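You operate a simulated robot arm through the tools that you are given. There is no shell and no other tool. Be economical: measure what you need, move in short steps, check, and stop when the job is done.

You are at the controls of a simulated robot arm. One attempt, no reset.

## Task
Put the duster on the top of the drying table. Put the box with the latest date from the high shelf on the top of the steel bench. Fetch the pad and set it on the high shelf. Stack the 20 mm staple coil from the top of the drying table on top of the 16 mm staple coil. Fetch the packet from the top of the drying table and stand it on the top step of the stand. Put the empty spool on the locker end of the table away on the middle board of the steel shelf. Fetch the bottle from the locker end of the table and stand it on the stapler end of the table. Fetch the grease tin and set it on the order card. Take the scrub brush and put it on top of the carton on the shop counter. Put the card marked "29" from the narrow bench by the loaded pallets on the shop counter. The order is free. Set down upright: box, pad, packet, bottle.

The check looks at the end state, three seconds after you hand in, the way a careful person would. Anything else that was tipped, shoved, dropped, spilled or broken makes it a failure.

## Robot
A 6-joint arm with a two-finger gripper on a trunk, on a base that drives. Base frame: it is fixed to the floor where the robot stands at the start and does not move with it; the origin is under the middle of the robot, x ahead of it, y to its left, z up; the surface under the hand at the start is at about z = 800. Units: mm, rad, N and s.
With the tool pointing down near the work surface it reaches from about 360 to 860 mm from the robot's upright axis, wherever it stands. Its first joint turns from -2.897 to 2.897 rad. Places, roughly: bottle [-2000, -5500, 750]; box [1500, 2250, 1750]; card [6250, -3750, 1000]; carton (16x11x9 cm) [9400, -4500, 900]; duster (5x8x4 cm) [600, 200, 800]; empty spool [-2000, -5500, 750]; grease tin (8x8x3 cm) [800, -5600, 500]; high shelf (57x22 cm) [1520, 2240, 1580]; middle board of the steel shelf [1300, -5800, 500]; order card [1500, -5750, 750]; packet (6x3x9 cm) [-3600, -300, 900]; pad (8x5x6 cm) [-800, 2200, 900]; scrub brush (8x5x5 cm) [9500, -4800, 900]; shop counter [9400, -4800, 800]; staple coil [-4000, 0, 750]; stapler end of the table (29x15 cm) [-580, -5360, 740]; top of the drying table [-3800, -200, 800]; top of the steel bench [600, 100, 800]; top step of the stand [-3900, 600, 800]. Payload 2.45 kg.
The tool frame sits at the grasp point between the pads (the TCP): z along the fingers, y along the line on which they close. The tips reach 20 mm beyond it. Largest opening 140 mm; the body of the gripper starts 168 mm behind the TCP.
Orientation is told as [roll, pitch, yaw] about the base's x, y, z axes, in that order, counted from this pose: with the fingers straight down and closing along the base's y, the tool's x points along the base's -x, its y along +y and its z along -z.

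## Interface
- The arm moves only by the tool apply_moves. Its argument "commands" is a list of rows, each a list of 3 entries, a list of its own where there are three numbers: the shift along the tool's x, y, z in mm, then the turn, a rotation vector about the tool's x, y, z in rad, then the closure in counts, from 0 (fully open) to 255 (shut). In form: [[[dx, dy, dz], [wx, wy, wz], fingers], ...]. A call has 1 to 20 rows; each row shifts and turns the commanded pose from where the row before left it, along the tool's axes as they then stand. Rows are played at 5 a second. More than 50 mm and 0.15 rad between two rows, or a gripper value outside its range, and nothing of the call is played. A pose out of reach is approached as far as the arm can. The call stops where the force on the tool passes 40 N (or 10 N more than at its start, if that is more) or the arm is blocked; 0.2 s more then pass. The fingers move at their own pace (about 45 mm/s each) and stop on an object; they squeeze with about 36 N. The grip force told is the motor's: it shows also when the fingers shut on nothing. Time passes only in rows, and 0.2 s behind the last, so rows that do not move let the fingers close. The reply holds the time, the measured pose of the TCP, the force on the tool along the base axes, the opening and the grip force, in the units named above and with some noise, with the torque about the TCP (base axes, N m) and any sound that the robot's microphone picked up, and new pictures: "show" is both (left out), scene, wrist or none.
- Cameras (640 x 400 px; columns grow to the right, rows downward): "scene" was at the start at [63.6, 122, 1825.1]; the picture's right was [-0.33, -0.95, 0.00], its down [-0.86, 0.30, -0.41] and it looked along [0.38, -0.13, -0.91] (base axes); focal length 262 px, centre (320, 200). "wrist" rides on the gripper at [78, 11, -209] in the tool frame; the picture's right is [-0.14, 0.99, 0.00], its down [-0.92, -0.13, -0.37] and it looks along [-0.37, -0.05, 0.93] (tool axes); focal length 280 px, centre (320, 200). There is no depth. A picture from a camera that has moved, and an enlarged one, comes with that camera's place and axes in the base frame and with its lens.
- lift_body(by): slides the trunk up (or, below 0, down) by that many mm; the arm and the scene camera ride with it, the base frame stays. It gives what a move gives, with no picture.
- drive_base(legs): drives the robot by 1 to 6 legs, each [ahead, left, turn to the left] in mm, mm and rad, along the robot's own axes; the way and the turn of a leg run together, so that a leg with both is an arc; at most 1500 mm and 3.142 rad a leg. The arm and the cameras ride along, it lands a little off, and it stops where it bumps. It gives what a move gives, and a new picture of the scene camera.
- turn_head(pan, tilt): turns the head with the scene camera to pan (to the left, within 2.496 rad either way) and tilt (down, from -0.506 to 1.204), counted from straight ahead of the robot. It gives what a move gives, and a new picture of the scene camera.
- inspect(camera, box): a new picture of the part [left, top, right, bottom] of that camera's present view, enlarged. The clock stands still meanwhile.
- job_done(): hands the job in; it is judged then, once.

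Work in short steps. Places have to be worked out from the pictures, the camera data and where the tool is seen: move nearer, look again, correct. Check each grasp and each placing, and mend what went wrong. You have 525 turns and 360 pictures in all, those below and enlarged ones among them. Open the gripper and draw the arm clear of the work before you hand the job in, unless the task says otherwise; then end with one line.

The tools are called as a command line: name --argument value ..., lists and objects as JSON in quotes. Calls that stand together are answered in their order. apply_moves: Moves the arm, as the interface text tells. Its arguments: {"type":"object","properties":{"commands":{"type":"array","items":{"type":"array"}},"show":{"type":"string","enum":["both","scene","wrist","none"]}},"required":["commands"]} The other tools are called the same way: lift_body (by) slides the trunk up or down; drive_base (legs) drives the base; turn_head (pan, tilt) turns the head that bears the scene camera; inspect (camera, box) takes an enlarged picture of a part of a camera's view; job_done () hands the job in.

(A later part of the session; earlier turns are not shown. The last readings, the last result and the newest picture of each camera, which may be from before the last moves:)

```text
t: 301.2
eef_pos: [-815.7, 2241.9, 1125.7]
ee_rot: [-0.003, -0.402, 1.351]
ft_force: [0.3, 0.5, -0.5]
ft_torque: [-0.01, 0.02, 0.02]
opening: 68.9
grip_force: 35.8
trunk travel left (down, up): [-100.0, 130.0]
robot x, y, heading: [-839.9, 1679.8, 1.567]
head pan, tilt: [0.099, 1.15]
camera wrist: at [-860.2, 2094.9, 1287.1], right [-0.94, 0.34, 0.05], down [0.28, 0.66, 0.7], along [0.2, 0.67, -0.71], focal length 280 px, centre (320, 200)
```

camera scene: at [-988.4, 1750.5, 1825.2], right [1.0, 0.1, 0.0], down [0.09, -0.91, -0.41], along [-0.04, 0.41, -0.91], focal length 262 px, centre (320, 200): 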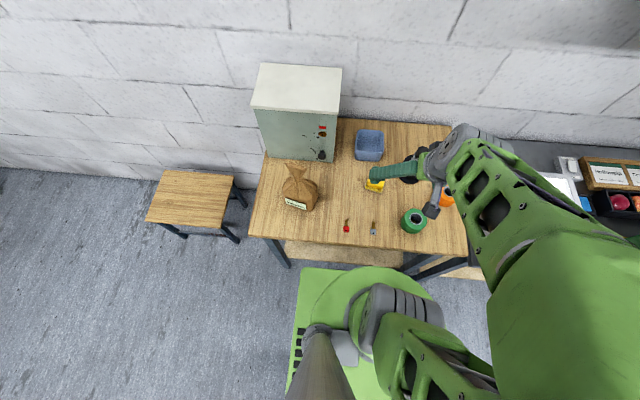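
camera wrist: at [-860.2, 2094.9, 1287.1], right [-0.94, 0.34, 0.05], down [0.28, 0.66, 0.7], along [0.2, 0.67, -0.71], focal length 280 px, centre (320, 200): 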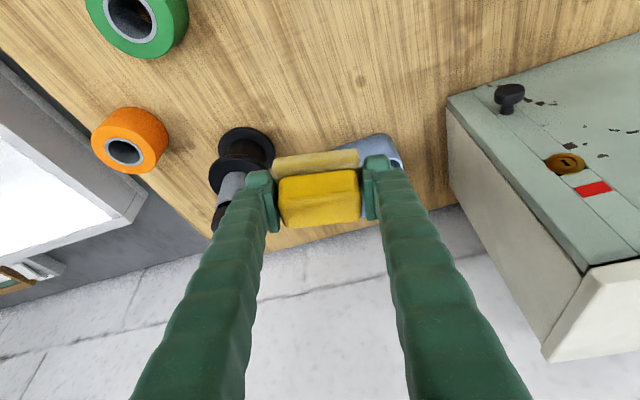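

Held well. Back off, retract a little, and drive to the shelf.

drive_base --legs '[[-300, 0, 0]]'

apply_moves --commands '[[[27, 0, -11.6], [0, 0, 0], 180], [[27, 0, -11.6], [0, 0, 0], 180], [[27, 0, -11.6], [0, 0, 0], 180], [[27, 0, -11.6], [0, 0, 0], 180]]' --show "none"

drive_base --legs '[[0, -1170, 0], [0, -1140, 0]]'

```text
t: 303.2
eef_pos: [-816.5, 1942.6, 1125.5]
ee_rot: [-0.003, -0.401, 1.353]
ft_force: [0.6, 1.1, -0.6]
ft_torque: [0.02, 0.02, 0.02]
opening: 68.5
grip_force: 35.7
trunk travel left (down, up): [-100.0, 130.0]
robot x, y, heading: [-840.4, 1379.1, 1.57]
head pan, tilt: [0.099, 1.15]
camera scene: at [-988.7, 1448.4, 1825.3], right [0.99, 0.1, 0.0], down [0.09, -0.91, -0.41], along [-0.04, 0.41, -0.91], focal length 262 px, centre (320, 200)
```

scene: 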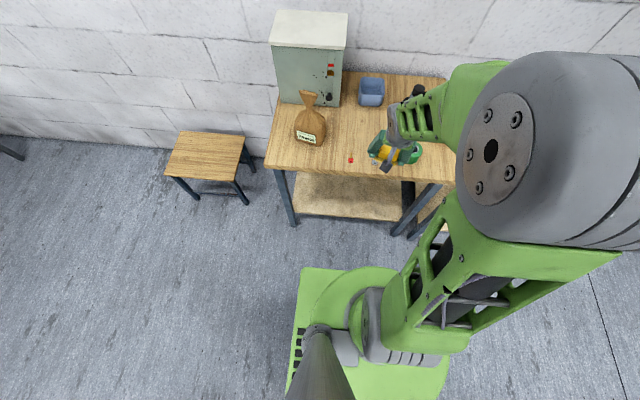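

```text
t: 304.2
eef_pos: [-843.9, 1842.9, 1132.0]
ee_rot: [-0.004, -0.396, 1.354]
ft_force: [-0.4, 0.6, 0.5]
ft_torque: [0.0, -0.02, 0.03]
opening: 68.8
grip_force: 36.1
out of reach, approached as far as the arm can: row 4
trunk travel left (down, up): [-100.0, 130.0]
robot x, y, heading: [-846.9, 1377.2, 1.571]
head pan, tilt: [0.099, 1.15]
```

```text
t: 324.3
eef_pos: [1432.2, 1813.1, 1131.8]
ee_rot: [-0.003, -0.398, 1.345]
ft_force: [-0.2, -0.7, -0.7]
ft_torque: [-0.03, 0.02, 0.03]
opening: 68.5
grip_force: 36.1
trunk travel left (down, up): [-100.0, 130.0]
robot x, y, heading: [1433.7, 1348.8, 1.56]
head pan, tilt: [0.099, 1.15]
camera scene: at [1283.7, 1420.1, 1825.3], right [1.0, 0.09, 0.0], down [0.08, -0.91, -0.41], along [-0.04, 0.41, -0.91], focal length 262 px, centre (320, 200)
```

scene: 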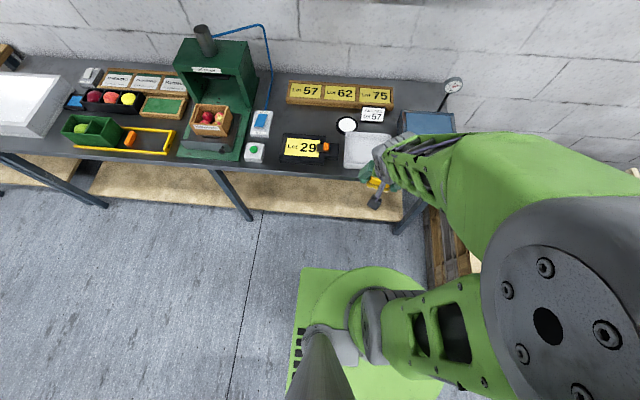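

Raise trunk and arm to clear the rail, straightening the yaw.

lift_body --by 128

apply_moves --commands '[[[-15.6, 0, -36.8], [-0.043, 0, -0.101], 180], [[-15.6, 0, -36.8], [-0.043, 0, -0.101], 180], [[-15.6, 0, -36.8], [0, 0, 0], 180], [[-15.6, 0, -36.8], [0, 0, 0], 180], [[-15.6, 0, -36.8], [0, 0, 0], 180], [[-15.6, 0, -36.8], [0, 0, 0], 180], [[-15.6, 0, -36.8], [0, 0, 0], 180], [[-15.6, 0, -36.8], [0, 0, 0], 180], [[-15.6, 0, -36.8], [0, 0, 0], 180], [[-15.6, 0, -36.8], [0, 0, 0], 180], [[-15.6, 0, -36.8], [0, 0, 0], 180], [[-15.6, 0, -36.8], [0, 0, 0], 180], [[0, 0, 0], [0, 0, 0], 180]]' --show "none"

```text
t: 325.9
eef_pos: [1432.3, 1813.5, 1259.3]
ee_rot: [-0.004, -0.396, 1.347]
ft_force: [-0.3, 0.5, 0.0]
ft_torque: [0.02, 0.03, -0.01]
opening: 68.8
grip_force: 35.9
trunk travel left (down, up): [-228.0, 2.0]
robot x, y, heading: [1430.0, 1351.5, 1.559]
head pan, tilt: [0.099, 1.15]
```

```text
t: 328.7
eef_pos: [1431.4, 1812.8, 1738.1]
ee_rot: [-0.003, -0.397, 1.567]
ft_force: [0.4, -0.3, -0.2]
ft_torque: [0.02, 0.01, -0.02]
opening: 68.7
grip_force: 36.0
trunk travel left (down, up): [-228.0, 2.0]
robot x, y, heading: [1432.6, 1348.5, 1.564]
head pan, tilt: [0.099, 1.15]
```

Drive to about (1530,1620) with pad at z≈1738, before the rail.

drive_base --legs '[[0, -100, 0.006], [260, 0, 0]]'

turn_head --pan 0.0 --tilt 0.5

```text
t: 331.7
eef_pos: [1528.7, 2069.8, 1736.6]
ee_rot: [-0.003, -0.395, 1.567]
ft_force: [-1.1, 0.5, -1.6]
ft_torque: [-0.08, 0.03, 0.01]
opening: 68.2
grip_force: 36.3
trunk travel left (down, up): [-228.0, 2.0]
robot x, y, heading: [1530.8, 1600.4, 1.566]
head pan, tilt: [0.099, 1.15]
camera scene: at [1382.1, 1675.7, 1953.2], right [1.0, 0.1, 0.0], down [0.09, -0.91, -0.41], along [-0.04, 0.41, -0.91], focal length 262 px, centre (320, 200)
```

scene: 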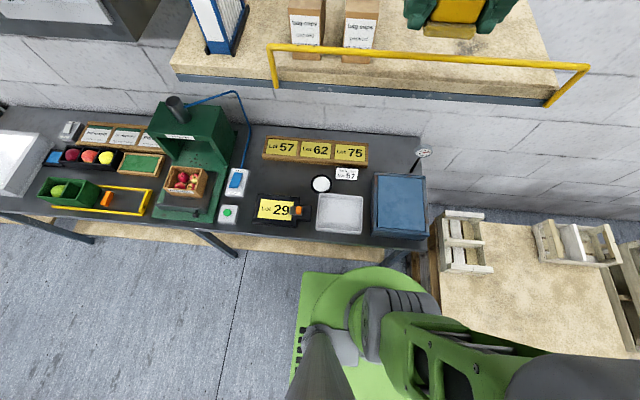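

```text
t: 332.7
eef_pos: [1528.8, 2069.2, 1736.5]
ee_rot: [-0.004, -0.395, 1.567]
ft_force: [-0.6, 0.4, -0.5]
ft_torque: [0.0, -0.02, -0.01]
opening: 68.6
grip_force: 35.9
trunk travel left (down, up): [-228.0, 2.0]
robot x, y, heading: [1529.2, 1603.2, 1.565]
head pan, tilt: [0.0, 0.499]
camera scene: at [1388.2, 1706.0, 2004.0], right [1.0, 0.0, 0.0], down [0.0, -0.48, -0.88], along [0.0, 0.88, -0.48], focal length 262 px, centre (320, 200)
```

scene: 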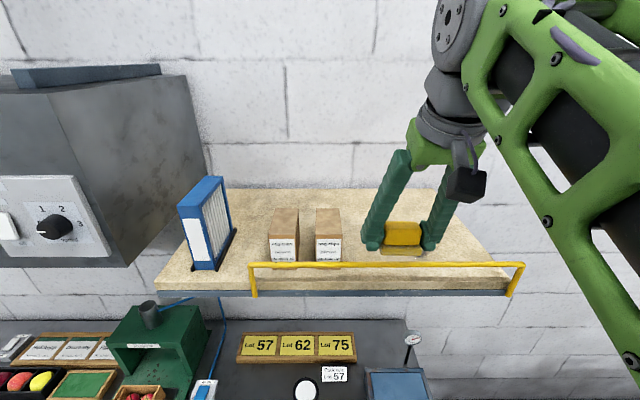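

Move forward over the rail to (1573,2215), staying high.

apply_moves --commands '[[[-27, -9, 11.4], [0, 0, 0], 180], [[-27, -9, 11.4], [0, 0, 0], 180], [[-27, -9, 11.4], [0, 0, 0], 180], [[-27, -9, 11.4], [0, 0, 0], 180], [[-27, -9, 11.4], [0, 0, 0], 180], [[0, 0, 0], [0, 0, 0], 180]]' --show "scene"

```text
t: 334.1
eef_pos: [1575.3, 2211.7, 1739.1]
ee_rot: [-0.003, -0.398, 1.567]
ft_force: [0.4, -0.6, 0.1]
ft_torque: [0.07, -0.02, 0.01]
opening: 68.8
grip_force: 36.2
trunk travel left (down, up): [-228.0, 2.0]
robot x, y, heading: [1529.7, 1607.3, 1.562]
head pan, tilt: [0.0, 0.499]
camera scene: at [1387.8, 1703.8, 2004.2], right [1.0, 0.0, 0.0], down [0.0, -0.48, -0.88], along [0.0, 0.88, -0.48], focal length 262 px, centre (320, 200)
```

scene: 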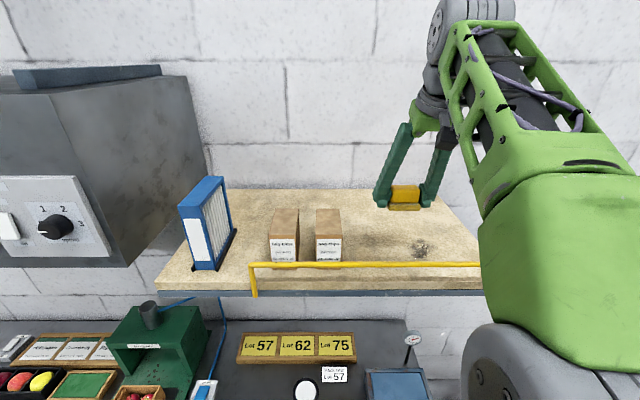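

Lower vertically to z≈1640, then finely.

apply_moves --commands '[[[12.9, 0, 30.4], [0, 0, 0], 180], [[12.9, 0, 30.4], [0, 0, 0], 180], [[12, 0, 28], [0, 0, 0], 180], [[1.6, 0, 3.7], [0, 0, 0], 180], [[1.6, 0, 3.7], [0, 0, 0], 180], [[0, 0, 0], [0, 0, 0], 180]]' --show "wrist"

```text
t: 335.5
eef_pos: [1575.6, 2217.1, 1632.9]
ee_rot: [-0.004, -0.396, 1.568]
ft_force: [-0.6, -0.1, 0.4]
ft_torque: [-0.01, -0.01, -0.01]
opening: 68.7
grip_force: 36.4
trunk travel left (down, up): [-228.0, 2.0]
robot x, y, heading: [1529.9, 1605.7, 1.569]
head pan, tilt: [0.0, 0.499]
camera wrist: at [1563.7, 2062.7, 1794.5], right [-0.99, 0.13, 0.05], down [0.13, 0.71, 0.7], along [0.06, 0.7, -0.72], focal length 280 px, centre (320, 200)
```

wrist: 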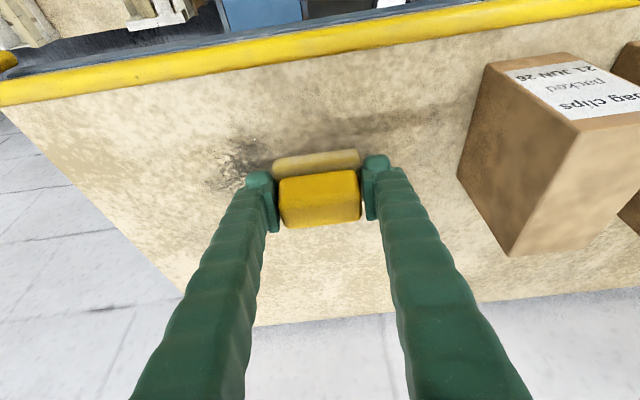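

apply_moves --commands '[[[1, 0, 2.3], [0, 0, 0], 180], [[1, 0, 2.3], [0, 0, 0], 180], [[1, 0, 2.3], [0, 0, 0], 180], [[0.8, 0, 1.8], [0, 0, 0], 180], [[0.8, 0, 1.8], [0, 0, 0], 180], [[0.8, 0, 1.8], [0, 0, 0], 180], [[0.8, 0, 1.8], [0, 0, 0], 180], [[0, 0, 0], [0, 0, 0], 180]]' --show "none"

```text
t: 337.3
eef_pos: [1575.0, 2216.1, 1617.5]
ee_rot: [-0.002, -0.396, 1.569]
ft_force: [0.2, 0.4, 0.2]
ft_torque: [0.0, -0.02, 0.01]
opening: 68.5
grip_force: 35.9
trunk travel left (down, up): [-228.0, 2.0]
robot x, y, heading: [1530.5, 1602.8, 1.563]
head pan, tilt: [0.0, 0.499]
```

Not yet touching; continue in 2 mm steps.

apply_moves --commands '[[[0.8, 0, 1.8], [0, 0, 0], 180], [[0.8, 0, 1.8], [0, 0, 0], 180], [[0.8, 0, 1.8], [0, 0, 0], 180], [[0.8, 0, 1.8], [0, 0, 0], 180], [[0, 0, 0], [0, 0, 0], 180]]' --show "none"

```text
t: 338.5
eef_pos: [1574.2, 2213.6, 1610.5]
ee_rot: [-0.005, -0.396, 1.568]
ft_force: [-0.6, 0.1, -0.3]
ft_torque: [0.0, 0.0, -0.03]
opening: 68.5
grip_force: 36.1
trunk travel left (down, up): [-228.0, 2.0]
robot x, y, heading: [1531.1, 1600.1, 1.567]
head pan, tilt: [0.0, 0.499]
```

apply_moves --commands '[[[0.6, 0, 1.4], [0, 0, 0], 180], [[0.6, 0, 1.4], [0, 0, 0], 180], [[0.6, 0, 1.4], [0, 0, 0], 180], [[0, 0, 0], [0, 0, 0], 180]]' --show "wrist"

```text
t: 339.5
eef_pos: [1573.9, 2214.6, 1606.4]
ee_rot: [-0.004, -0.4, 1.567]
ft_force: [-0.2, 1.6, 10.8]
ft_torque: [0.02, 0.13, -0.02]
opening: 68.5
grip_force: 36.4
trunk travel left (down, up): [-228.0, 2.0]
robot x, y, heading: [1528.8, 1600.9, 1.566]
head pan, tilt: [0.0, 0.499]
camera wrist: at [1562.9, 2061.0, 1768.4], right [-0.99, 0.13, 0.05], down [0.13, 0.7, 0.7], along [0.06, 0.7, -0.71], focal length 280 px, centre (320, 200)
```

wrist: 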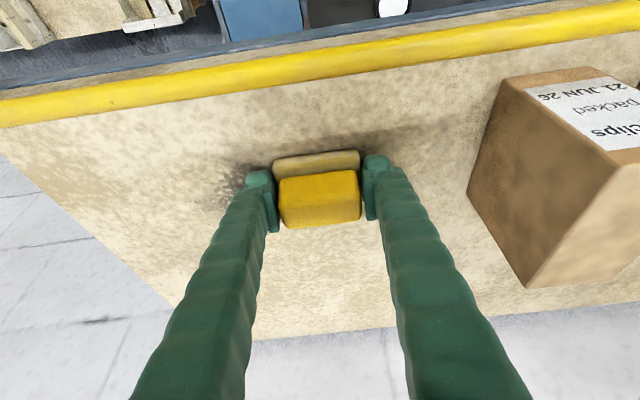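

Contact. Open and withdraw along the tool axis.

apply_moves --commands '[[[0, 0, 0], [0, 0, 0], 110], [[0, 0, 0], [0, 0, 0], 95], [[0, 0, 0], [0, 0, 0], 90], [[0, 0, 0], [0, 0, 0], 90], [[0, 0, -25], [0, 0, 0], 90], [[-5, 0, -30], [0, 0, 0], 90], [[-8, 0, -35], [0, 0, 0], 90], [[-8, 0, -35], [0, 0, 0], 90]]' --show "both"

```text
t: 341.3
eef_pos: [1574.5, 2185.8, 1728.8]
ee_rot: [-0.002, -0.396, 1.566]
ft_force: [0.3, 0.0, 1.0]
ft_torque: [0.01, -0.02, 0.0]
opening: 90.7
grip_force: 0.0
trunk travel left (down, up): [-228.0, 2.0]
robot x, y, heading: [1532.3, 1603.4, 1.568]
head pan, tilt: [0.0, 0.499]
camera scene: at [1388.2, 1706.4, 2004.0], right [1.0, 0.0, 0.0], down [0.0, -0.48, -0.88], along [0.0, 0.88, -0.48], focal length 262 px, centre (320, 200)
camera wrist: at [1561.9, 2033.3, 1889.9], right [-0.99, 0.13, 0.05], down [0.13, 0.71, 0.69], along [0.06, 0.69, -0.72], focal length 280 px, centre (320, 200)
```

scene: 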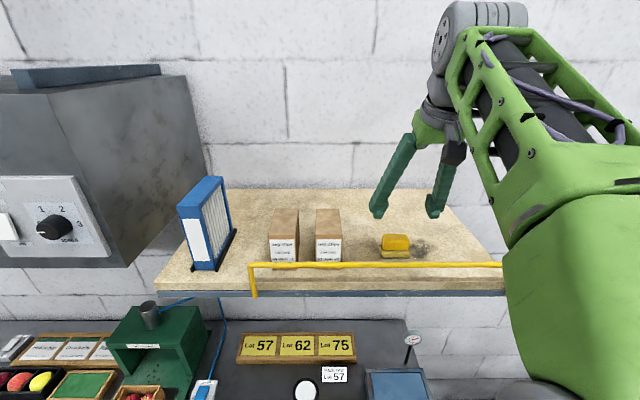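
wrist: 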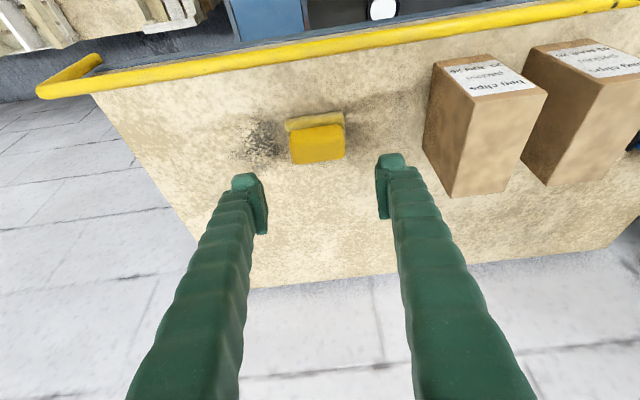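

Pad stands on the shelf. Back off and bring the arm to a neutral carrying pose.

drive_base --legs '[[-300, 0, 0]]'

lift_body --by -128

apply_moves --commands '[[[25, 7, 25], [0, 0.1, 0], 0], [[25, 7, 25], [0, 0.1, 0], 0], [[25, 7, 30], [0, 0.1, 0], 0], [[20, 7, 30], [0, 0.1, 0], 0], [[20, 7, 35], [0, 0, 0], 0], [[20, 0, 35], [0, 0, 0], 0], [[10, 0, 45], [0, 0, 0], 0], [[0, 0, 48], [0, 0, 0], 0], [[0, 0, 48], [0, 0, 0], 0], [[0, 0, 48], [0, 0, 0], 0], [[0, 0, 48], [0, 0, 0], 0], [[0, 0, 48], [0, 0, 0], 0], [[0, 0, 48], [0, 0, 0], 0], [[0, 0, 0], [0, 0, 0], 0]]' --show "none"

```text
t: 343.3
eef_pos: [1572.6, 1887.4, 1728.4]
ee_rot: [-0.004, -0.397, 1.567]
ft_force: [0.0, -0.9, -0.7]
ft_torque: [0.05, 0.04, -0.02]
opening: 90.6
grip_force: 0.0
trunk travel left (down, up): [-228.0, 2.0]
robot x, y, heading: [1528.5, 1308.8, 1.57]
head pan, tilt: [0.0, 0.499]
camera scene: at [1387.2, 1407.0, 2004.1], right [1.0, 0.0, 0.0], down [0.0, -0.48, -0.88], along [0.0, 0.88, -0.48], focal length 262 px, centre (320, 200)
```

scene: 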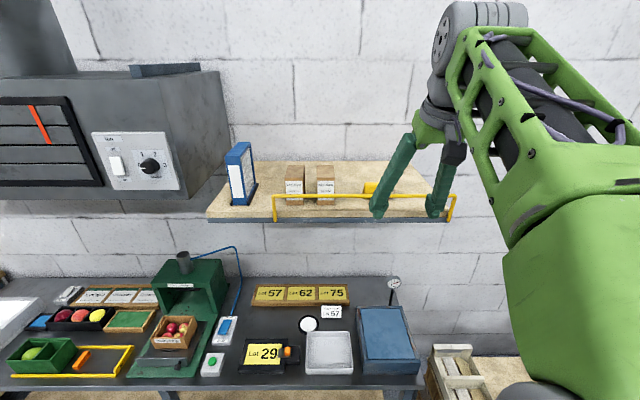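

```text
t: 344.9
eef_pos: [1573.6, 1888.0, 1600.3]
ee_rot: [-0.003, -0.395, 1.567]
ft_force: [0.0, 0.5, 0.7]
ft_torque: [-0.04, 0.03, -0.02]
opening: 90.6
grip_force: 0.1
trunk travel left (down, up): [-100.0, 130.0]
robot x, y, heading: [1529.2, 1304.1, 1.564]
head pan, tilt: [0.0, 0.499]
```

```text
t: 347.9
eef_pos: [1539.8, 1771.0, 1066.7]
ee_rot: [-0.003, 0.003, 1.566]
ft_force: [0.1, -0.7, -0.4]
ft_torque: [-0.02, 0.01, -0.02]
opening: 140.2
grip_force: 0.1
trunk travel left (down, up): [-100.0, 130.0]
robot x, y, heading: [1526.8, 1301.0, 1.56]
head pan, tilt: [0.0, 0.499]
```

Drive to the south through the gap at x≈−270 and turn to face south.

drive_base --legs '[[0, 890, 0.01], [0, 900, 0], [-1300, 0, 0], [-1250, 0, 0], [0, 0, 3.14]]'

turn_head --pan 0.0 --tilt 0.25

```text
t: 383.3
eef_pos: [-242.3, -1660.8, 1067.6]
ee_rot: [-0.004, 0.006, -1.528]
ft_force: [0.3, 0.0, 0.2]
ft_torque: [-0.01, 0.0, -0.01]
opening: 140.0
grip_force: 0.0
trunk travel left (down, up): [-100.0, 130.0]
robot x, y, heading: [-252.9, -1194.0, -1.527]
head pan, tilt: [0.0, 0.499]
camera scene: at [-113.2, -1288.2, 1876.1], right [-1.0, -0.04, 0.0], down [-0.02, 0.48, -0.88], along [0.04, -0.88, -0.48], focal length 262 px, centre (320, 200)
```

scene: 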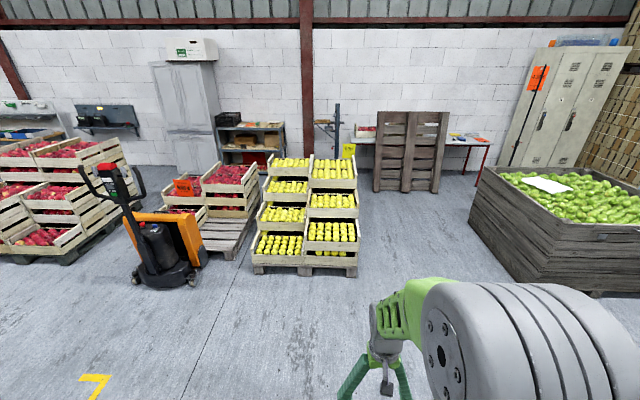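

```text
t: 384.1
eef_pos: [-242.5, -1660.0, 1066.5]
ee_rot: [-0.002, 0.003, -1.526]
ft_force: [0.2, 0.7, -0.1]
ft_torque: [-0.03, -0.01, -0.02]
opening: 140.0
grip_force: 0.1
trunk travel left (down, up): [-100.0, 130.0]
robot x, y, heading: [-255.1, -1191.7, -1.525]
head pan, tilt: [0.0, 0.25]
camera scene: at [-113.1, -1290.6, 1899.1], right [-1.0, -0.04, 0.0], down [-0.01, 0.25, -0.97], along [0.04, -0.97, -0.25], focal length 262 px, centre (320, 200)
```

scene: 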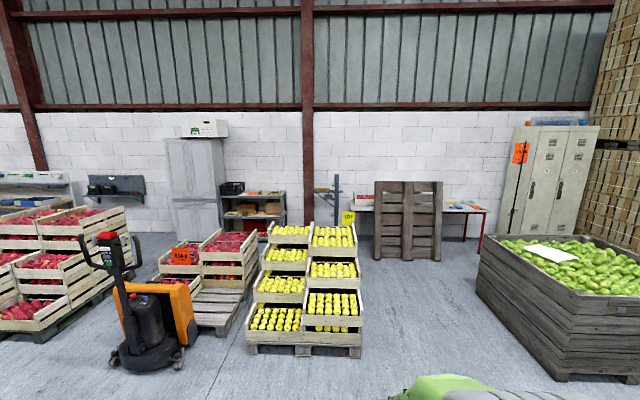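

Corridor between the lemon crates (x>−400) and the melon crate (x<−1950) is free; drive to about (−1150,−4250).

drive_base --legs '[[0, 0, -0.045], [0, -900, 0], [1500, 0, 0], [1500, 0, 0]]'

turn_head --pan -0.6 --tilt 0.45

```text
t: 406.8
eef_pos: [-1131.8, -4635.1, 1067.4]
ee_rot: [-0.003, 0.003, -1.566]
ft_force: [-0.1, -0.3, -0.6]
ft_torque: [-0.01, -0.03, -0.01]
opening: 140.2
grip_force: 0.0
trunk travel left (down, up): [-100.0, 130.0]
robot x, y, heading: [-1129.1, -4166.9, -1.567]
head pan, tilt: [0.0, 0.25]
camera scene: at [-989.2, -4271.0, 1899.2], right [-1.0, 0.0, 0.0], down [0.0, 0.25, -0.97], along [0.0, -0.97, -0.25], focal length 262 px, centre (320, 200)
```

scene: 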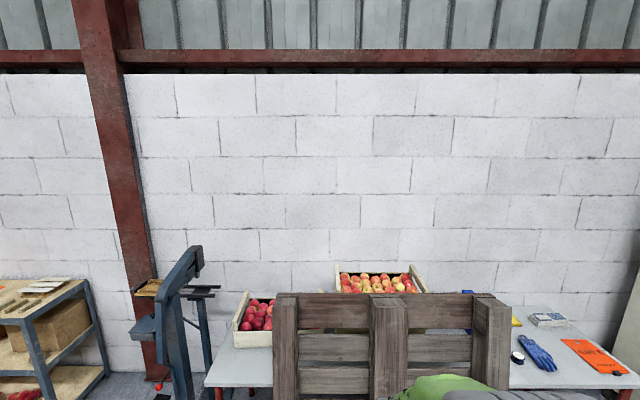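

```text
t: 407.8
eef_pos: [-1132.8, -4635.7, 1067.3]
ee_rot: [-0.003, 0.004, -1.569]
ft_force: [0.0, -0.1, 0.4]
ft_torque: [-0.01, -0.03, 0.01]
opening: 139.8
grip_force: 0.2
trunk travel left (down, up): [-100.0, 130.0]
robot x, y, heading: [-1124.6, -4166.8, -1.565]
head pan, tilt: [-0.6, 0.45]
camera scene: at [-1041.1, -4253.4, 1880.6], right [-0.83, 0.56, 0.0], down [0.24, 0.36, -0.9], along [-0.5, -0.75, -0.43], focal length 262 px, centre (320, 200)
```

scene: 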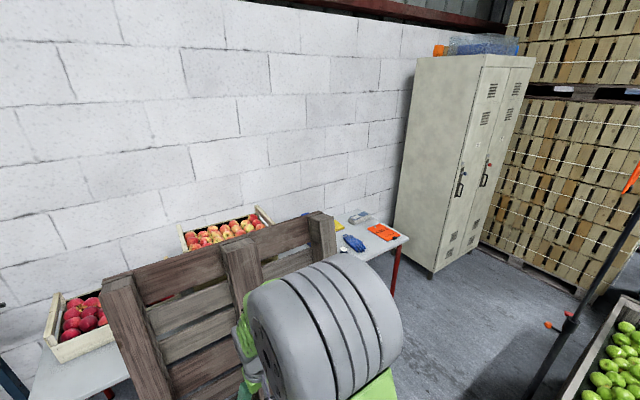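

Zoom at the locker end of the table.

inspect --camera "scene" --box '[310, 190, 430, 270]'

```text
5.00 times, centred on (370, 230) of scene
camera zoom: at [-1041.1, -4253.4, 1880.6], right [-0.83, 0.56, 0.0], down [0.24, 0.36, -0.9], along [-0.5, -0.75, -0.43], focal length 1311 px, centre (70, 50)
```

zoom: 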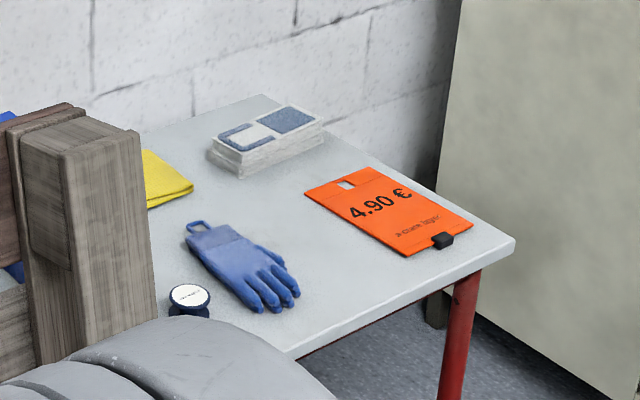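

Spool (white-topped) at about (−2024,−5421). Approach: turn west, move along y≈−4740, then turn south at x≈−1960.

drive_base --legs '[[0, 0, -1.571], [0, 560, 0], [820, 0, 0], [0, 0, 1.571]]'

turn_head --pan 0.2 --tilt 0.8

```text
t: 423.4
eef_pos: [-2117.3, -5165.6, 1067.2]
ee_rot: [0.0, 0.004, -1.992]
ft_force: [-0.9, 0.0, -0.6]
ft_torque: [-0.02, -0.04, -0.01]
opening: 140.0
grip_force: 0.1
trunk travel left (down, up): [-100.0, 130.0]
robot x, y, heading: [-1920.0, -4742.1, -1.994]
head pan, tilt: [-0.6, 0.45]
stopped in leg 4: the robot was blocked; the commanded pose is now the measured one
camera scene: at [-1878.0, -4856.2, 1880.6], right [-0.52, 0.85, 0.0], down [0.37, 0.23, -0.9], along [-0.77, -0.47, -0.44], focal length 262 px, centre (320, 200)
```

scene: 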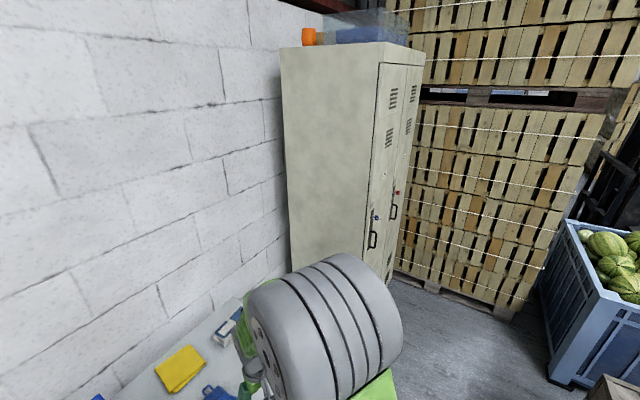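

```text
t: 424.6
eef_pos: [-2117.9, -5165.9, 1066.7]
ee_rot: [-0.003, 0.004, -1.993]
ft_force: [0.6, 0.6, 0.5]
ft_torque: [0.03, 0.0, 0.0]
opening: 139.9
grip_force: 0.0
trunk travel left (down, up): [-100.0, 130.0]
robot x, y, heading: [-1920.3, -4747.4, -1.993]
head pan, tilt: [0.201, 0.799]
camera scene: at [-1816.4, -4887.2, 1850.1], right [-0.98, 0.22, 0.0], down [0.16, 0.7, -0.7], along [-0.15, -0.68, -0.72], focal length 262 px, centre (320, 200)
```

scene: 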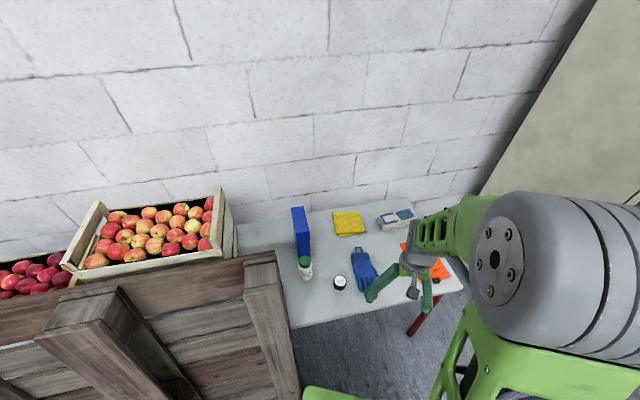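

The base touched the leaning pallets and stopped. Heading −2.0 is usable; zoom on the objects.

inspect --camera "scene" --box '[270, 190, 410, 300]'

inspect --camera "wrist" --box '[0, 0, 640, 400]'

```text
3.64 times, centred on (340, 245) of scene
camera zoom: at [-1816.4, -4887.2, 1850.1], right [-0.98, 0.22, 0.0], down [0.16, 0.7, -0.7], along [-0.15, -0.68, -0.72], focal length 953 px, centre (247, 36)
```

zoom: 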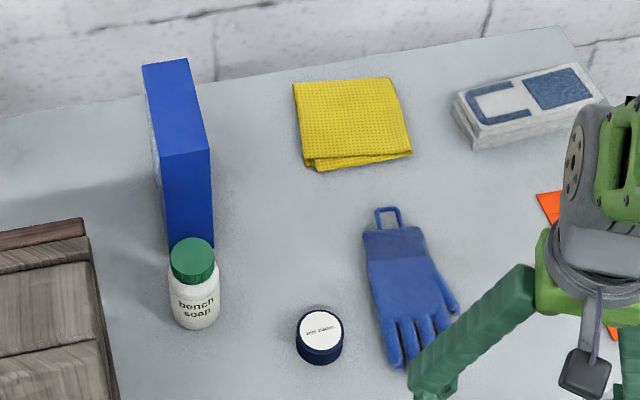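

```text
1.00 times, centred on (320, 200) of wrist (not enlarged: the box is as wide or as high as the picture)
camera zoom: at [-2075.2, -5100.1, 1276.3], right [0.85, -0.53, 0.0], down [-0.49, -0.79, 0.37], along [-0.2, -0.31, -0.93], focal length 280 px, centre (320, 200)
```

zoom: 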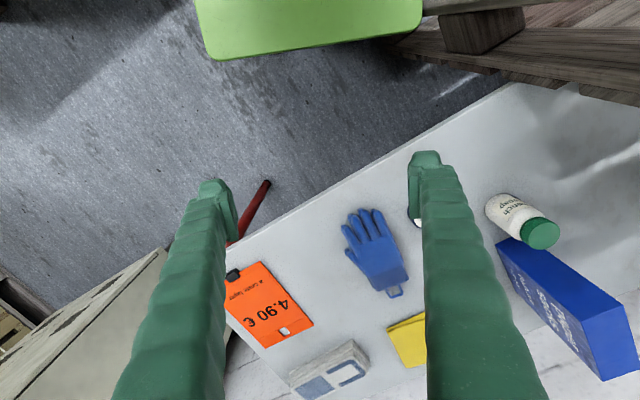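

Bottle ("bench soap") at about (−1879,−5485), ~130 tall; spool at (−2017,−5393). Bottle first: rotate fingers to close along x and move above it.

apply_moves --commands '[[[0, 0, 0], [0, 0, -0.14], 0], [[0, 0, 0], [0, 0, -0.14], 0], [[0, 0, 0], [0, 0, -0.142], 0], [[-28, 34, 0], [0, 0, 0], 0], [[-28, 34, 0], [0, 0, 0], 40], [[-28, 34, 0], [0, 0, 0], 60], [[-28, 34, 0], [0, 0, 0], 75], [[-28, 34, 0], [0, 0, 0], 75], [[-28, 34, 0], [0, 0, 0], 75], [[-28, 34, 0], [0, 0, 0], 75], [[-35, 0, 0], [0, 0, 0], 75], [[-35, 0, 0], [0, 0, 0], 75], [[0, 0, 0], [0, 0, 0], 75]]' --show "wrist"

```text
t: 427.4
eef_pos: [-1878.5, -5431.9, 1064.9]
ee_rot: [0.0, 0.004, -1.57]
ft_force: [0.4, 0.0, -0.2]
ft_torque: [-0.03, 0.07, -0.04]
opening: 98.7
grip_force: 0.0
trunk travel left (down, up): [-100.0, 130.0]
robot x, y, heading: [-1917.7, -4745.2, -1.995]
head pan, tilt: [0.201, 0.799]
camera wrist: at [-1868.4, -5354.5, 1274.7], right [0.99, -0.14, 0.0], down [-0.13, -0.92, 0.36], along [-0.05, -0.36, -0.93], focal length 280 px, centre (320, 200)
```

wrist: 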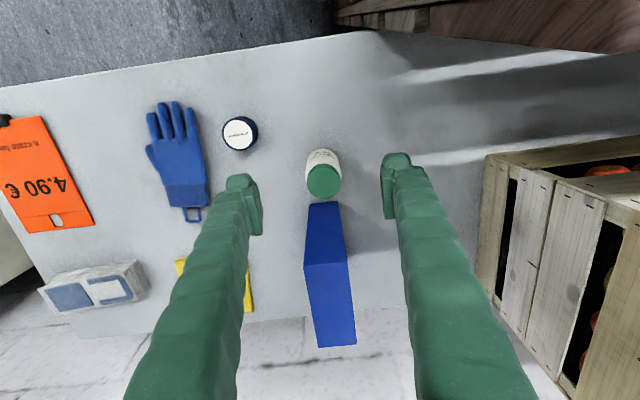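

Bottle axis (−1881,−5482). Move over and descend to z≈815.

apply_moves --commands '[[[-25, -1.5, 0], [0, 0, 0], 80], [[-25, -1.5, 0], [0, 0, 0], 80], [[0, 0, 40], [0, 0, 0], 80], [[0, 0, 40], [0, 0, 0], 80], [[0, 0, 40], [0, 0, 0], 80], [[0, 0, 40], [0, 0, 0], 80], [[0, 0, 0], [0, 0, 0], 80]]' --show "wrist"

```text
t: 428.9
eef_pos: [-1880.1, -5478.0, 905.6]
ee_rot: [-0.001, 0.003, -1.57]
ft_force: [0.1, 0.4, -0.3]
ft_torque: [-0.01, -0.01, 0.02]
opening: 96.1
grip_force: 0.1
trunk travel left (down, up): [-100.0, 130.0]
robot x, y, heading: [-1919.2, -4746.1, -1.991]
head pan, tilt: [0.201, 0.799]
camera wrist: at [-1869.6, -5401.8, 1115.0], right [0.99, -0.14, 0.0], down [-0.13, -0.92, 0.36], along [-0.05, -0.36, -0.93], focal length 280 px, centre (320, 200)
```

wrist: 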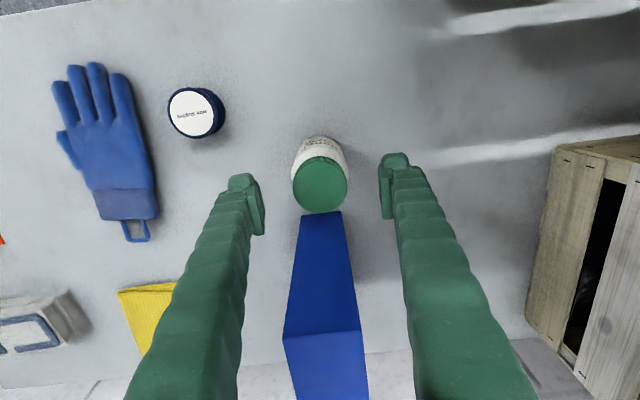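

Centred. Descend the remaining 90 mm and grip.

apply_moves --commands '[[[-3, 0, 35], [0, 0, 0], 80], [[0, 0, 35], [0, 0, 0], 80], [[0, 0, 18], [0, 0, 0], 80], [[0, 0, 0], [0, 0, 0], 80], [[0, 0, 0], [0, 0, 0], 150], [[0, 0, 0], [0, 0, 0], 190], [[0, 0, 0], [0, 0, 0], 190]]' --show "wrist"

```text
t: 430.6
eef_pos: [-1880.4, -5481.7, 817.3]
ee_rot: [0.0, 0.005, -1.572]
ft_force: [0.7, -0.2, -0.3]
ft_torque: [0.02, 0.0, -0.01]
opening: 61.7
grip_force: 27.3
trunk travel left (down, up): [-100.0, 130.0]
robot x, y, heading: [-1921.4, -4743.8, -1.992]
head pan, tilt: [0.201, 0.799]
camera wrist: at [-1869.4, -5406.0, 1027.2], right [0.99, -0.14, 0.0], down [-0.13, -0.92, 0.36], along [-0.05, -0.36, -0.93], focal length 280 px, centre (320, 200)
```

wrist: 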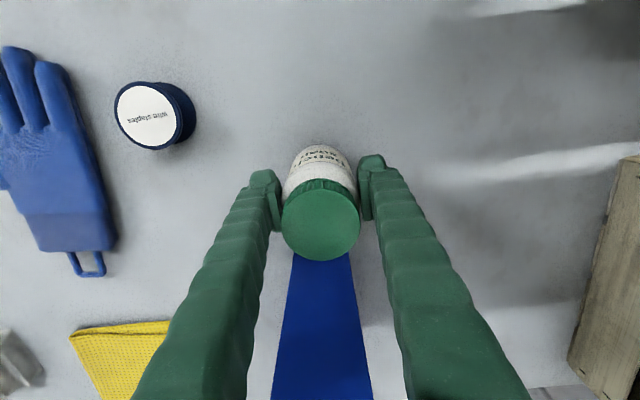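

Gripped. Lift straight up and retract.

apply_moves --commands '[[[0, 0, -20], [0, 0, 0], 190], [[0, 0, -40], [0, 0, 0], 190], [[0, 0, -40], [0, 0, 0], 190], [[0, 0, -40], [0, 0, 0], 190], [[0, 0, -40], [0, 0, 0], 190], [[0, 0, -40], [0, 0, 0], 190], [[0, 0, -40], [0, 0, 0], 190], [[40, -10, -10], [0, 0, 0], 190], [[40, -15, 0], [0, 0, 0], 190], [[40, -15, 0], [0, 0, 0], 190], [[40, -15, 0], [0, 0, 0], 190], [[40, -15, 0], [0, 0, 0], 190], [[40, -15, 0], [0, 0, 0], 190], [[20, -10, 0], [0, 0, 0], 190], [[0, 0, 0], [0, 0, 0], 190]]' --show "wrist"

```text
t: 433.8
eef_pos: [-1975.4, -5224.9, 1090.0]
ee_rot: [-0.003, 0.005, -1.57]
ft_force: [0.0, 0.3, -3.8]
ft_torque: [0.04, 0.0, 0.0]
opening: 61.4
grip_force: 36.1
trunk travel left (down, up): [-100.0, 130.0]
robot x, y, heading: [-1919.0, -4744.5, -1.994]
head pan, tilt: [0.201, 0.799]
camera wrist: at [-1965.5, -5147.7, 1298.4], right [0.99, -0.14, 0.0], down [-0.13, -0.92, 0.36], along [-0.05, -0.36, -0.93], focal length 280 px, centre (320, 200)
```

wrist: 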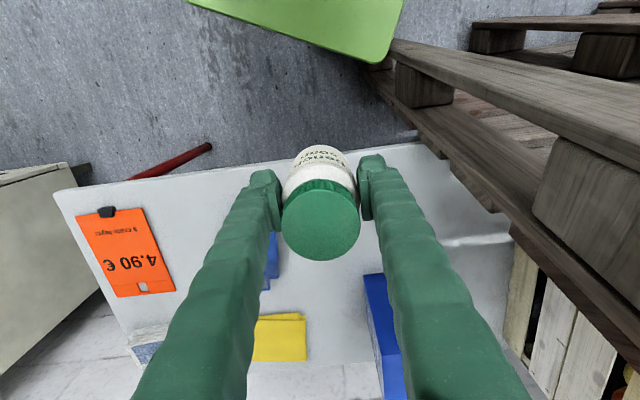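

Drive clear of the pallets, turn west, back eastward to x≈−950, then turn south and look.

drive_base --legs '[[-100, -100, 0], [0, 0, -1.148], [-1020, 0, 0], [0, -130, 0], [0, 0, 1.571]]'

turn_head --pan 0.5 --tilt 0.7

```text
t: 448.1
eef_pos: [-839.5, -4933.3, 1089.3]
ee_rot: [-0.002, 0.005, -1.166]
ft_force: [-1.3, 0.9, -4.2]
ft_torque: [0.02, 0.02, 0.01]
opening: 61.3
grip_force: 35.9
trunk travel left (down, up): [-100.0, 130.0]
robot x, y, heading: [-978.6, -4467.6, -1.586]
head pan, tilt: [0.201, 0.799]
camera scene: at [-824.3, -4558.8, 1850.1], right [-0.98, -0.18, 0.0], down [-0.13, 0.7, -0.7], along [0.13, -0.69, -0.72], focal length 262 px, centre (320, 200)
```

scene: 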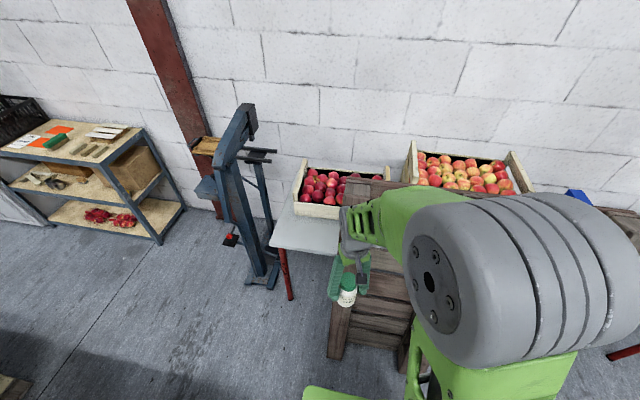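

```text
t: 448.9
eef_pos: [-839.7, -4933.0, 1088.6]
ee_rot: [0.0, 0.004, -1.165]
ft_force: [-0.3, 0.5, -4.0]
ft_torque: [0.01, 0.02, 0.0]
opening: 61.1
grip_force: 35.9
trunk travel left (down, up): [-100.0, 130.0]
robot x, y, heading: [-979.5, -4467.2, -1.583]
head pan, tilt: [0.499, 0.7]
camera scene: at [-799.9, -4554.8, 1858.3], right [-0.89, -0.46, 0.0], down [-0.3, 0.57, -0.76], along [0.35, -0.68, -0.64], focal length 262 px, centre (320, 200)
```

scene: 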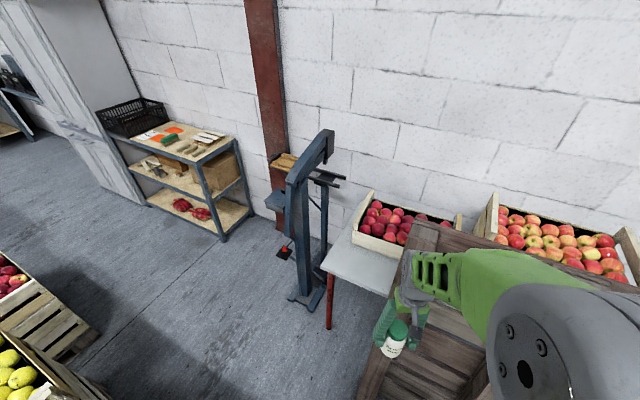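

Target on the stapler end: (−620,−5350). Drive to about (−700,−4700): first lateral, then forward.

drive_base --legs '[[0, 275, 0.012], [210, 0, 0]]'

inspect --camera "wrist" --box '[0, 0, 640, 400]'

```text
t: 453.1
eef_pos: [-559.1, -5145.2, 1089.5]
ee_rot: [0.001, 0.005, -1.153]
ft_force: [-0.8, -0.8, -3.4]
ft_torque: [0.05, -0.01, 0.04]
opening: 61.1
grip_force: 36.2
trunk travel left (down, up): [-100.0, 130.0]
robot x, y, heading: [-698.5, -4683.7, -1.578]
head pan, tilt: [0.499, 0.7]
camera scene: at [-523.8, -4767.6, 1858.2], right [-0.88, -0.47, 0.0], down [-0.31, 0.57, -0.76], along [0.36, -0.67, -0.64], focal length 262 px, centre (320, 200)
```

scene: 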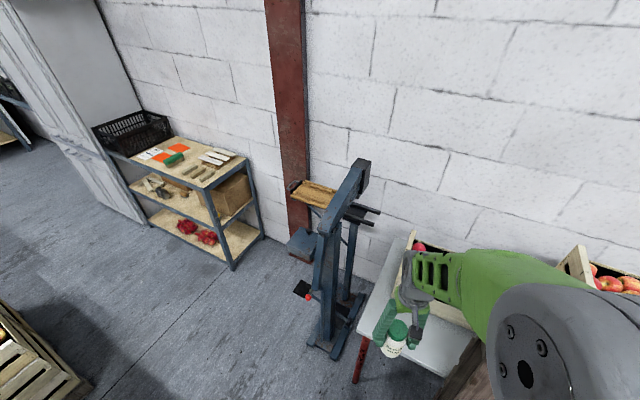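

```text
1.00 times, centred on (320, 200) of wrist (not enlarged: the box is as wide or as high as the picture)
camera zoom: at [-579.9, -5071.1, 1298.1], right [0.96, 0.28, 0.0], down [0.26, -0.9, 0.36], along [0.1, -0.35, -0.93], focal length 280 px, centre (320, 200)
```

zoom: 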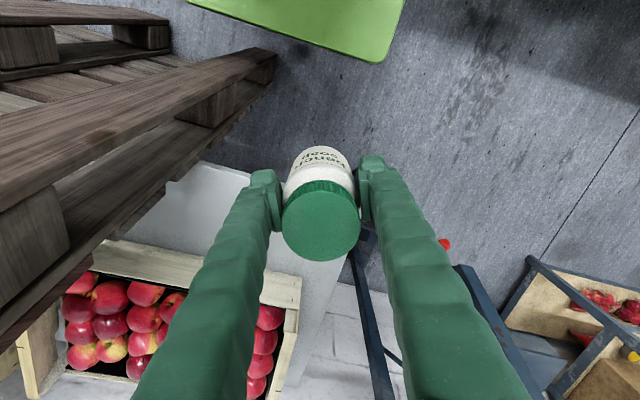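

Rotate fingers to x-closing and move over (−610,−5345).

apply_moves --commands '[[[0, 0, 0], [0, 0, 0.139], 190], [[0, 0, 0], [0, 0, 0.139], 190], [[0, 0, 0], [0, 0, 0.139], 190], [[-40, -10.2, 0], [0, 0, 0], 190], [[-40, -10.2, 0], [0, 0, 0], 190], [[-40, -10.2, 0], [0, 0, 0], 190], [[-40, -10.2, 0], [0, 0, 0], 190], [[-40, -10.2, 0], [0, 0, 0], 190], [[0, 0, 40], [0, 0, 0], 190], [[0, 0, 40], [0, 0, 0], 190], [[0, 0, 40], [0, 0, 0], 190], [[0, 0, 0], [0, 0, 0], 190]]' --show "wrist"

```text
t: 455.7
eef_pos: [-607.8, -5342.7, 969.2]
ee_rot: [-0.002, 0.006, -1.572]
ft_force: [0.8, -0.4, -3.6]
ft_torque: [0.02, -0.03, -0.03]
opening: 61.1
grip_force: 35.9
trunk travel left (down, up): [-100.0, 130.0]
robot x, y, heading: [-701.8, -4680.6, -1.574]
head pan, tilt: [0.499, 0.7]
camera wrist: at [-596.0, -5266.7, 1177.6], right [0.99, -0.14, 0.0], down [-0.13, -0.92, 0.36], along [-0.05, -0.36, -0.93], focal length 280 px, centre (320, 200)
```

wrist: 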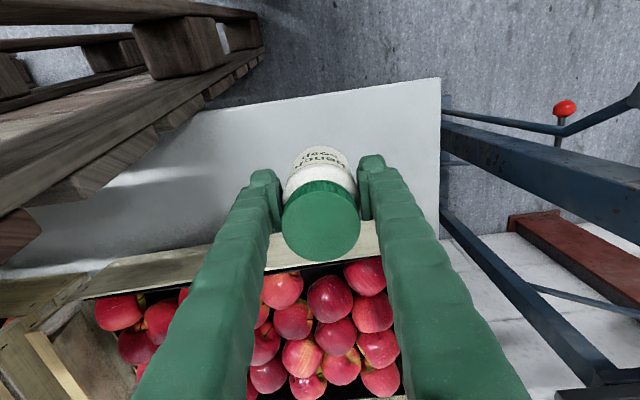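

Strip is y −5275…−5450; shift 12 mm deeper and lower.

apply_moves --commands '[[[-12, 0, 30], [0, 0, 0], 190], [[0, 0, 40], [0, 0, 0], 190], [[0, 0, 40], [0, 0, 0], 190], [[0, 0, 25], [0, 0, 0], 190], [[0, 0, 5], [0, 0, 0], 190], [[0, 0, 3], [0, 0, 0], 190], [[0, 0, 3], [0, 0, 0], 190], [[0, 0, 2], [0, 0, 0], 190], [[0, 0, 2], [0, 0, 0], 190], [[0, 0, 2], [0, 0, 0], 190], [[0, 0, 0], [0, 0, 0], 190]]' --show "wrist"

```text
t: 458.1
eef_pos: [-609.8, -5355.5, 818.5]
ee_rot: [-0.003, 0.0, -1.571]
ft_force: [0.6, 3.5, 24.6]
ft_torque: [0.72, -0.13, 0.05]
opening: 61.0
grip_force: 36.1
trunk travel left (down, up): [-100.0, 130.0]
robot x, y, heading: [-701.3, -4683.0, -1.574]
head pan, tilt: [0.499, 0.7]
camera wrist: at [-599.5, -5278.1, 1027.7], right [0.99, -0.14, 0.0], down [-0.13, -0.92, 0.37], along [-0.05, -0.36, -0.93], focal length 280 px, centre (320, 200)
```

wrist: 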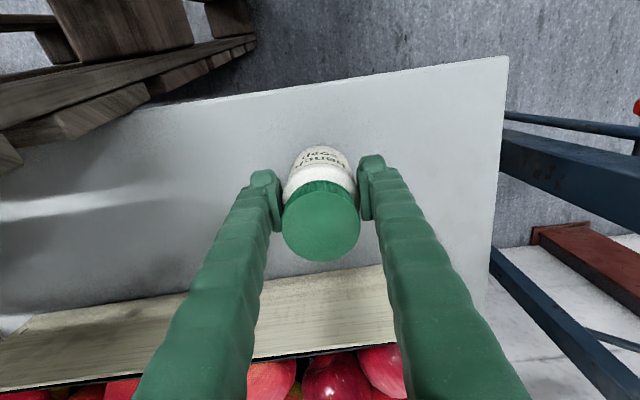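

Contact at the expected height. Release and lift away.

apply_moves --commands '[[[0, 0, -1], [0, 0, 0], 170], [[0, 0, 0], [0, 0, 0], 120], [[0, 0, 0], [0, 0, 0], 105], [[0, 0, 0], [0, 0, 0], 100], [[0, 0, -30], [0, 0, 0], 100], [[0, 0, -40], [0, 0, 0], 100], [[0, 0, -40], [0, 0, 0], 100], [[0, 0, -40], [0, 0, 0], 100], [[0, 0, -40], [0, 0, 0], 100], [[0, 0, -40], [0, 0, 0], 100], [[20, 0, -30], [0, 0, 0], 100], [[40, 0, 0], [0, 0, 0], 0], [[40, 0, 0], [0, 0, 0], 0], [[40, 0, 0], [0, 0, 0], 0]]' --show "wrist"

```text
t: 461.1
eef_pos: [-610.8, -5215.6, 1076.6]
ee_rot: [-0.003, 0.003, -1.571]
ft_force: [0.3, 0.7, 0.7]
ft_torque: [-0.02, -0.02, 0.02]
opening: 140.2
grip_force: 0.1
trunk travel left (down, up): [-100.0, 130.0]
robot x, y, heading: [-700.2, -4682.5, -1.577]
head pan, tilt: [0.499, 0.7]
camera wrist: at [-599.4, -5137.6, 1286.0], right [0.99, -0.14, 0.0], down [-0.13, -0.92, 0.37], along [-0.05, -0.36, -0.93], focal length 280 px, centre (320, 200)
```

wrist: 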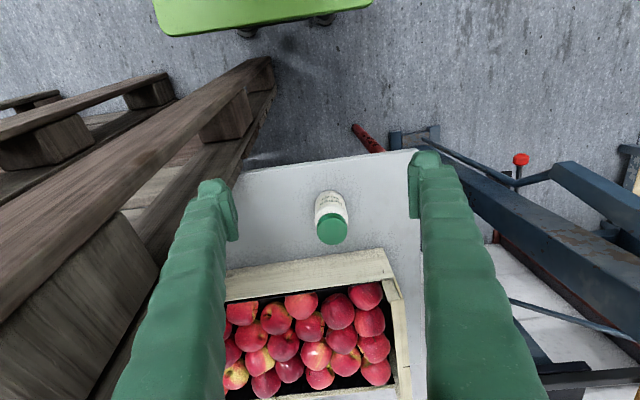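

Bottle stands well. To pass the stapling machine, raise the arm high (z≈1450) and retract, then move east through the corridor.

apply_moves --commands '[[[20, -9, -40], [0, 0, 0], 0], [[20, -9, -40], [0, 0, 0], 0], [[20, -9, -40], [0, 0, 0], 0], [[20, -9, -40], [0, 0, 0], 0], [[0, -9, -45], [0, 0, 0], 0], [[0, -9, -45], [0, 0, 0], 0], [[0, -9, -45], [0, 0, 0], 0], [[0, -9, -45], [0, 0, 0], 0], [[0, -9, -40], [0, 0, 0], 0], [[0, 0, 0], [0, 0, 0], 0]]' --show "none"

drive_base --legs '[[0, 290, 0], [180, 0, 0], [0, 900, 0]]'

```text
t: 463.3
eef_pos: [-688.0, -5140.0, 1457.3]
ee_rot: [-0.003, 0.005, -1.571]
ft_force: [0.4, -0.4, 0.1]
ft_torque: [0.01, -0.02, 0.02]
opening: 139.9
grip_force: 0.0
trunk travel left (down, up): [-100.0, 130.0]
robot x, y, heading: [-704.4, -4677.6, -1.578]
head pan, tilt: [0.499, 0.7]
```

```text
t: 475.6
eef_pos: [508.3, -5334.1, 1459.0]
ee_rot: [-0.003, 0.003, -1.593]
ft_force: [-0.1, 0.4, -0.2]
ft_torque: [0.03, 0.02, 0.01]
opening: 140.0
grip_force: 0.1
trunk travel left (down, up): [-100.0, 130.0]
robot x, y, heading: [501.2, -4876.1, -1.6]
head pan, tilt: [0.499, 0.7]
camera scene: at [680.7, -4965.2, 1858.3], right [-0.89, -0.45, 0.0], down [-0.29, 0.57, -0.76], along [0.35, -0.68, -0.64], focal length 262 px, centre (320, 200)
```

scene: 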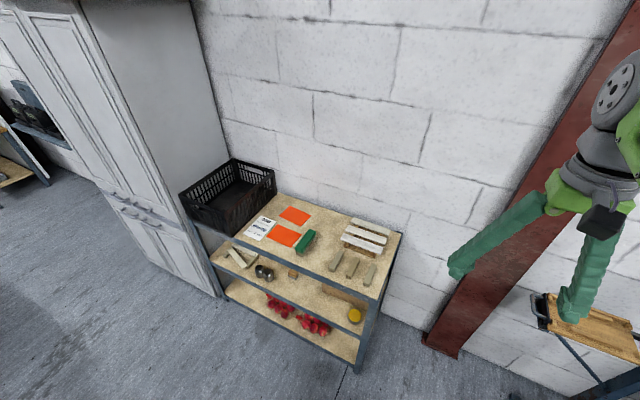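

Zoom on the steel shelf.

inspect --camera "scene" --box '[200, 190, 410, 370]'

```text
2.22 times, centred on (305, 280) of scene
camera zoom: at [680.7, -4965.2, 1858.3], right [-0.89, -0.45, 0.0], down [-0.29, 0.57, -0.76], along [0.35, -0.68, -0.64], focal length 582 px, centre (353, 22)
```

zoom: 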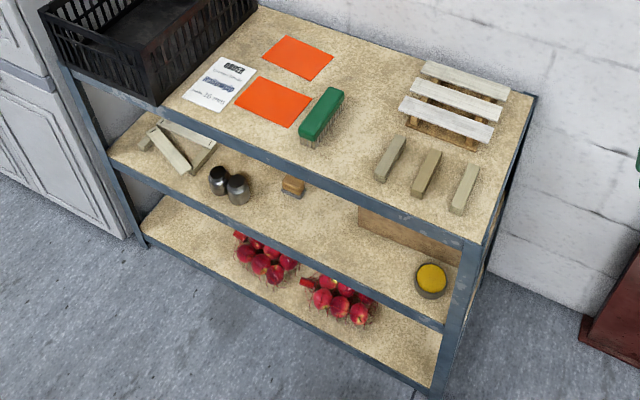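

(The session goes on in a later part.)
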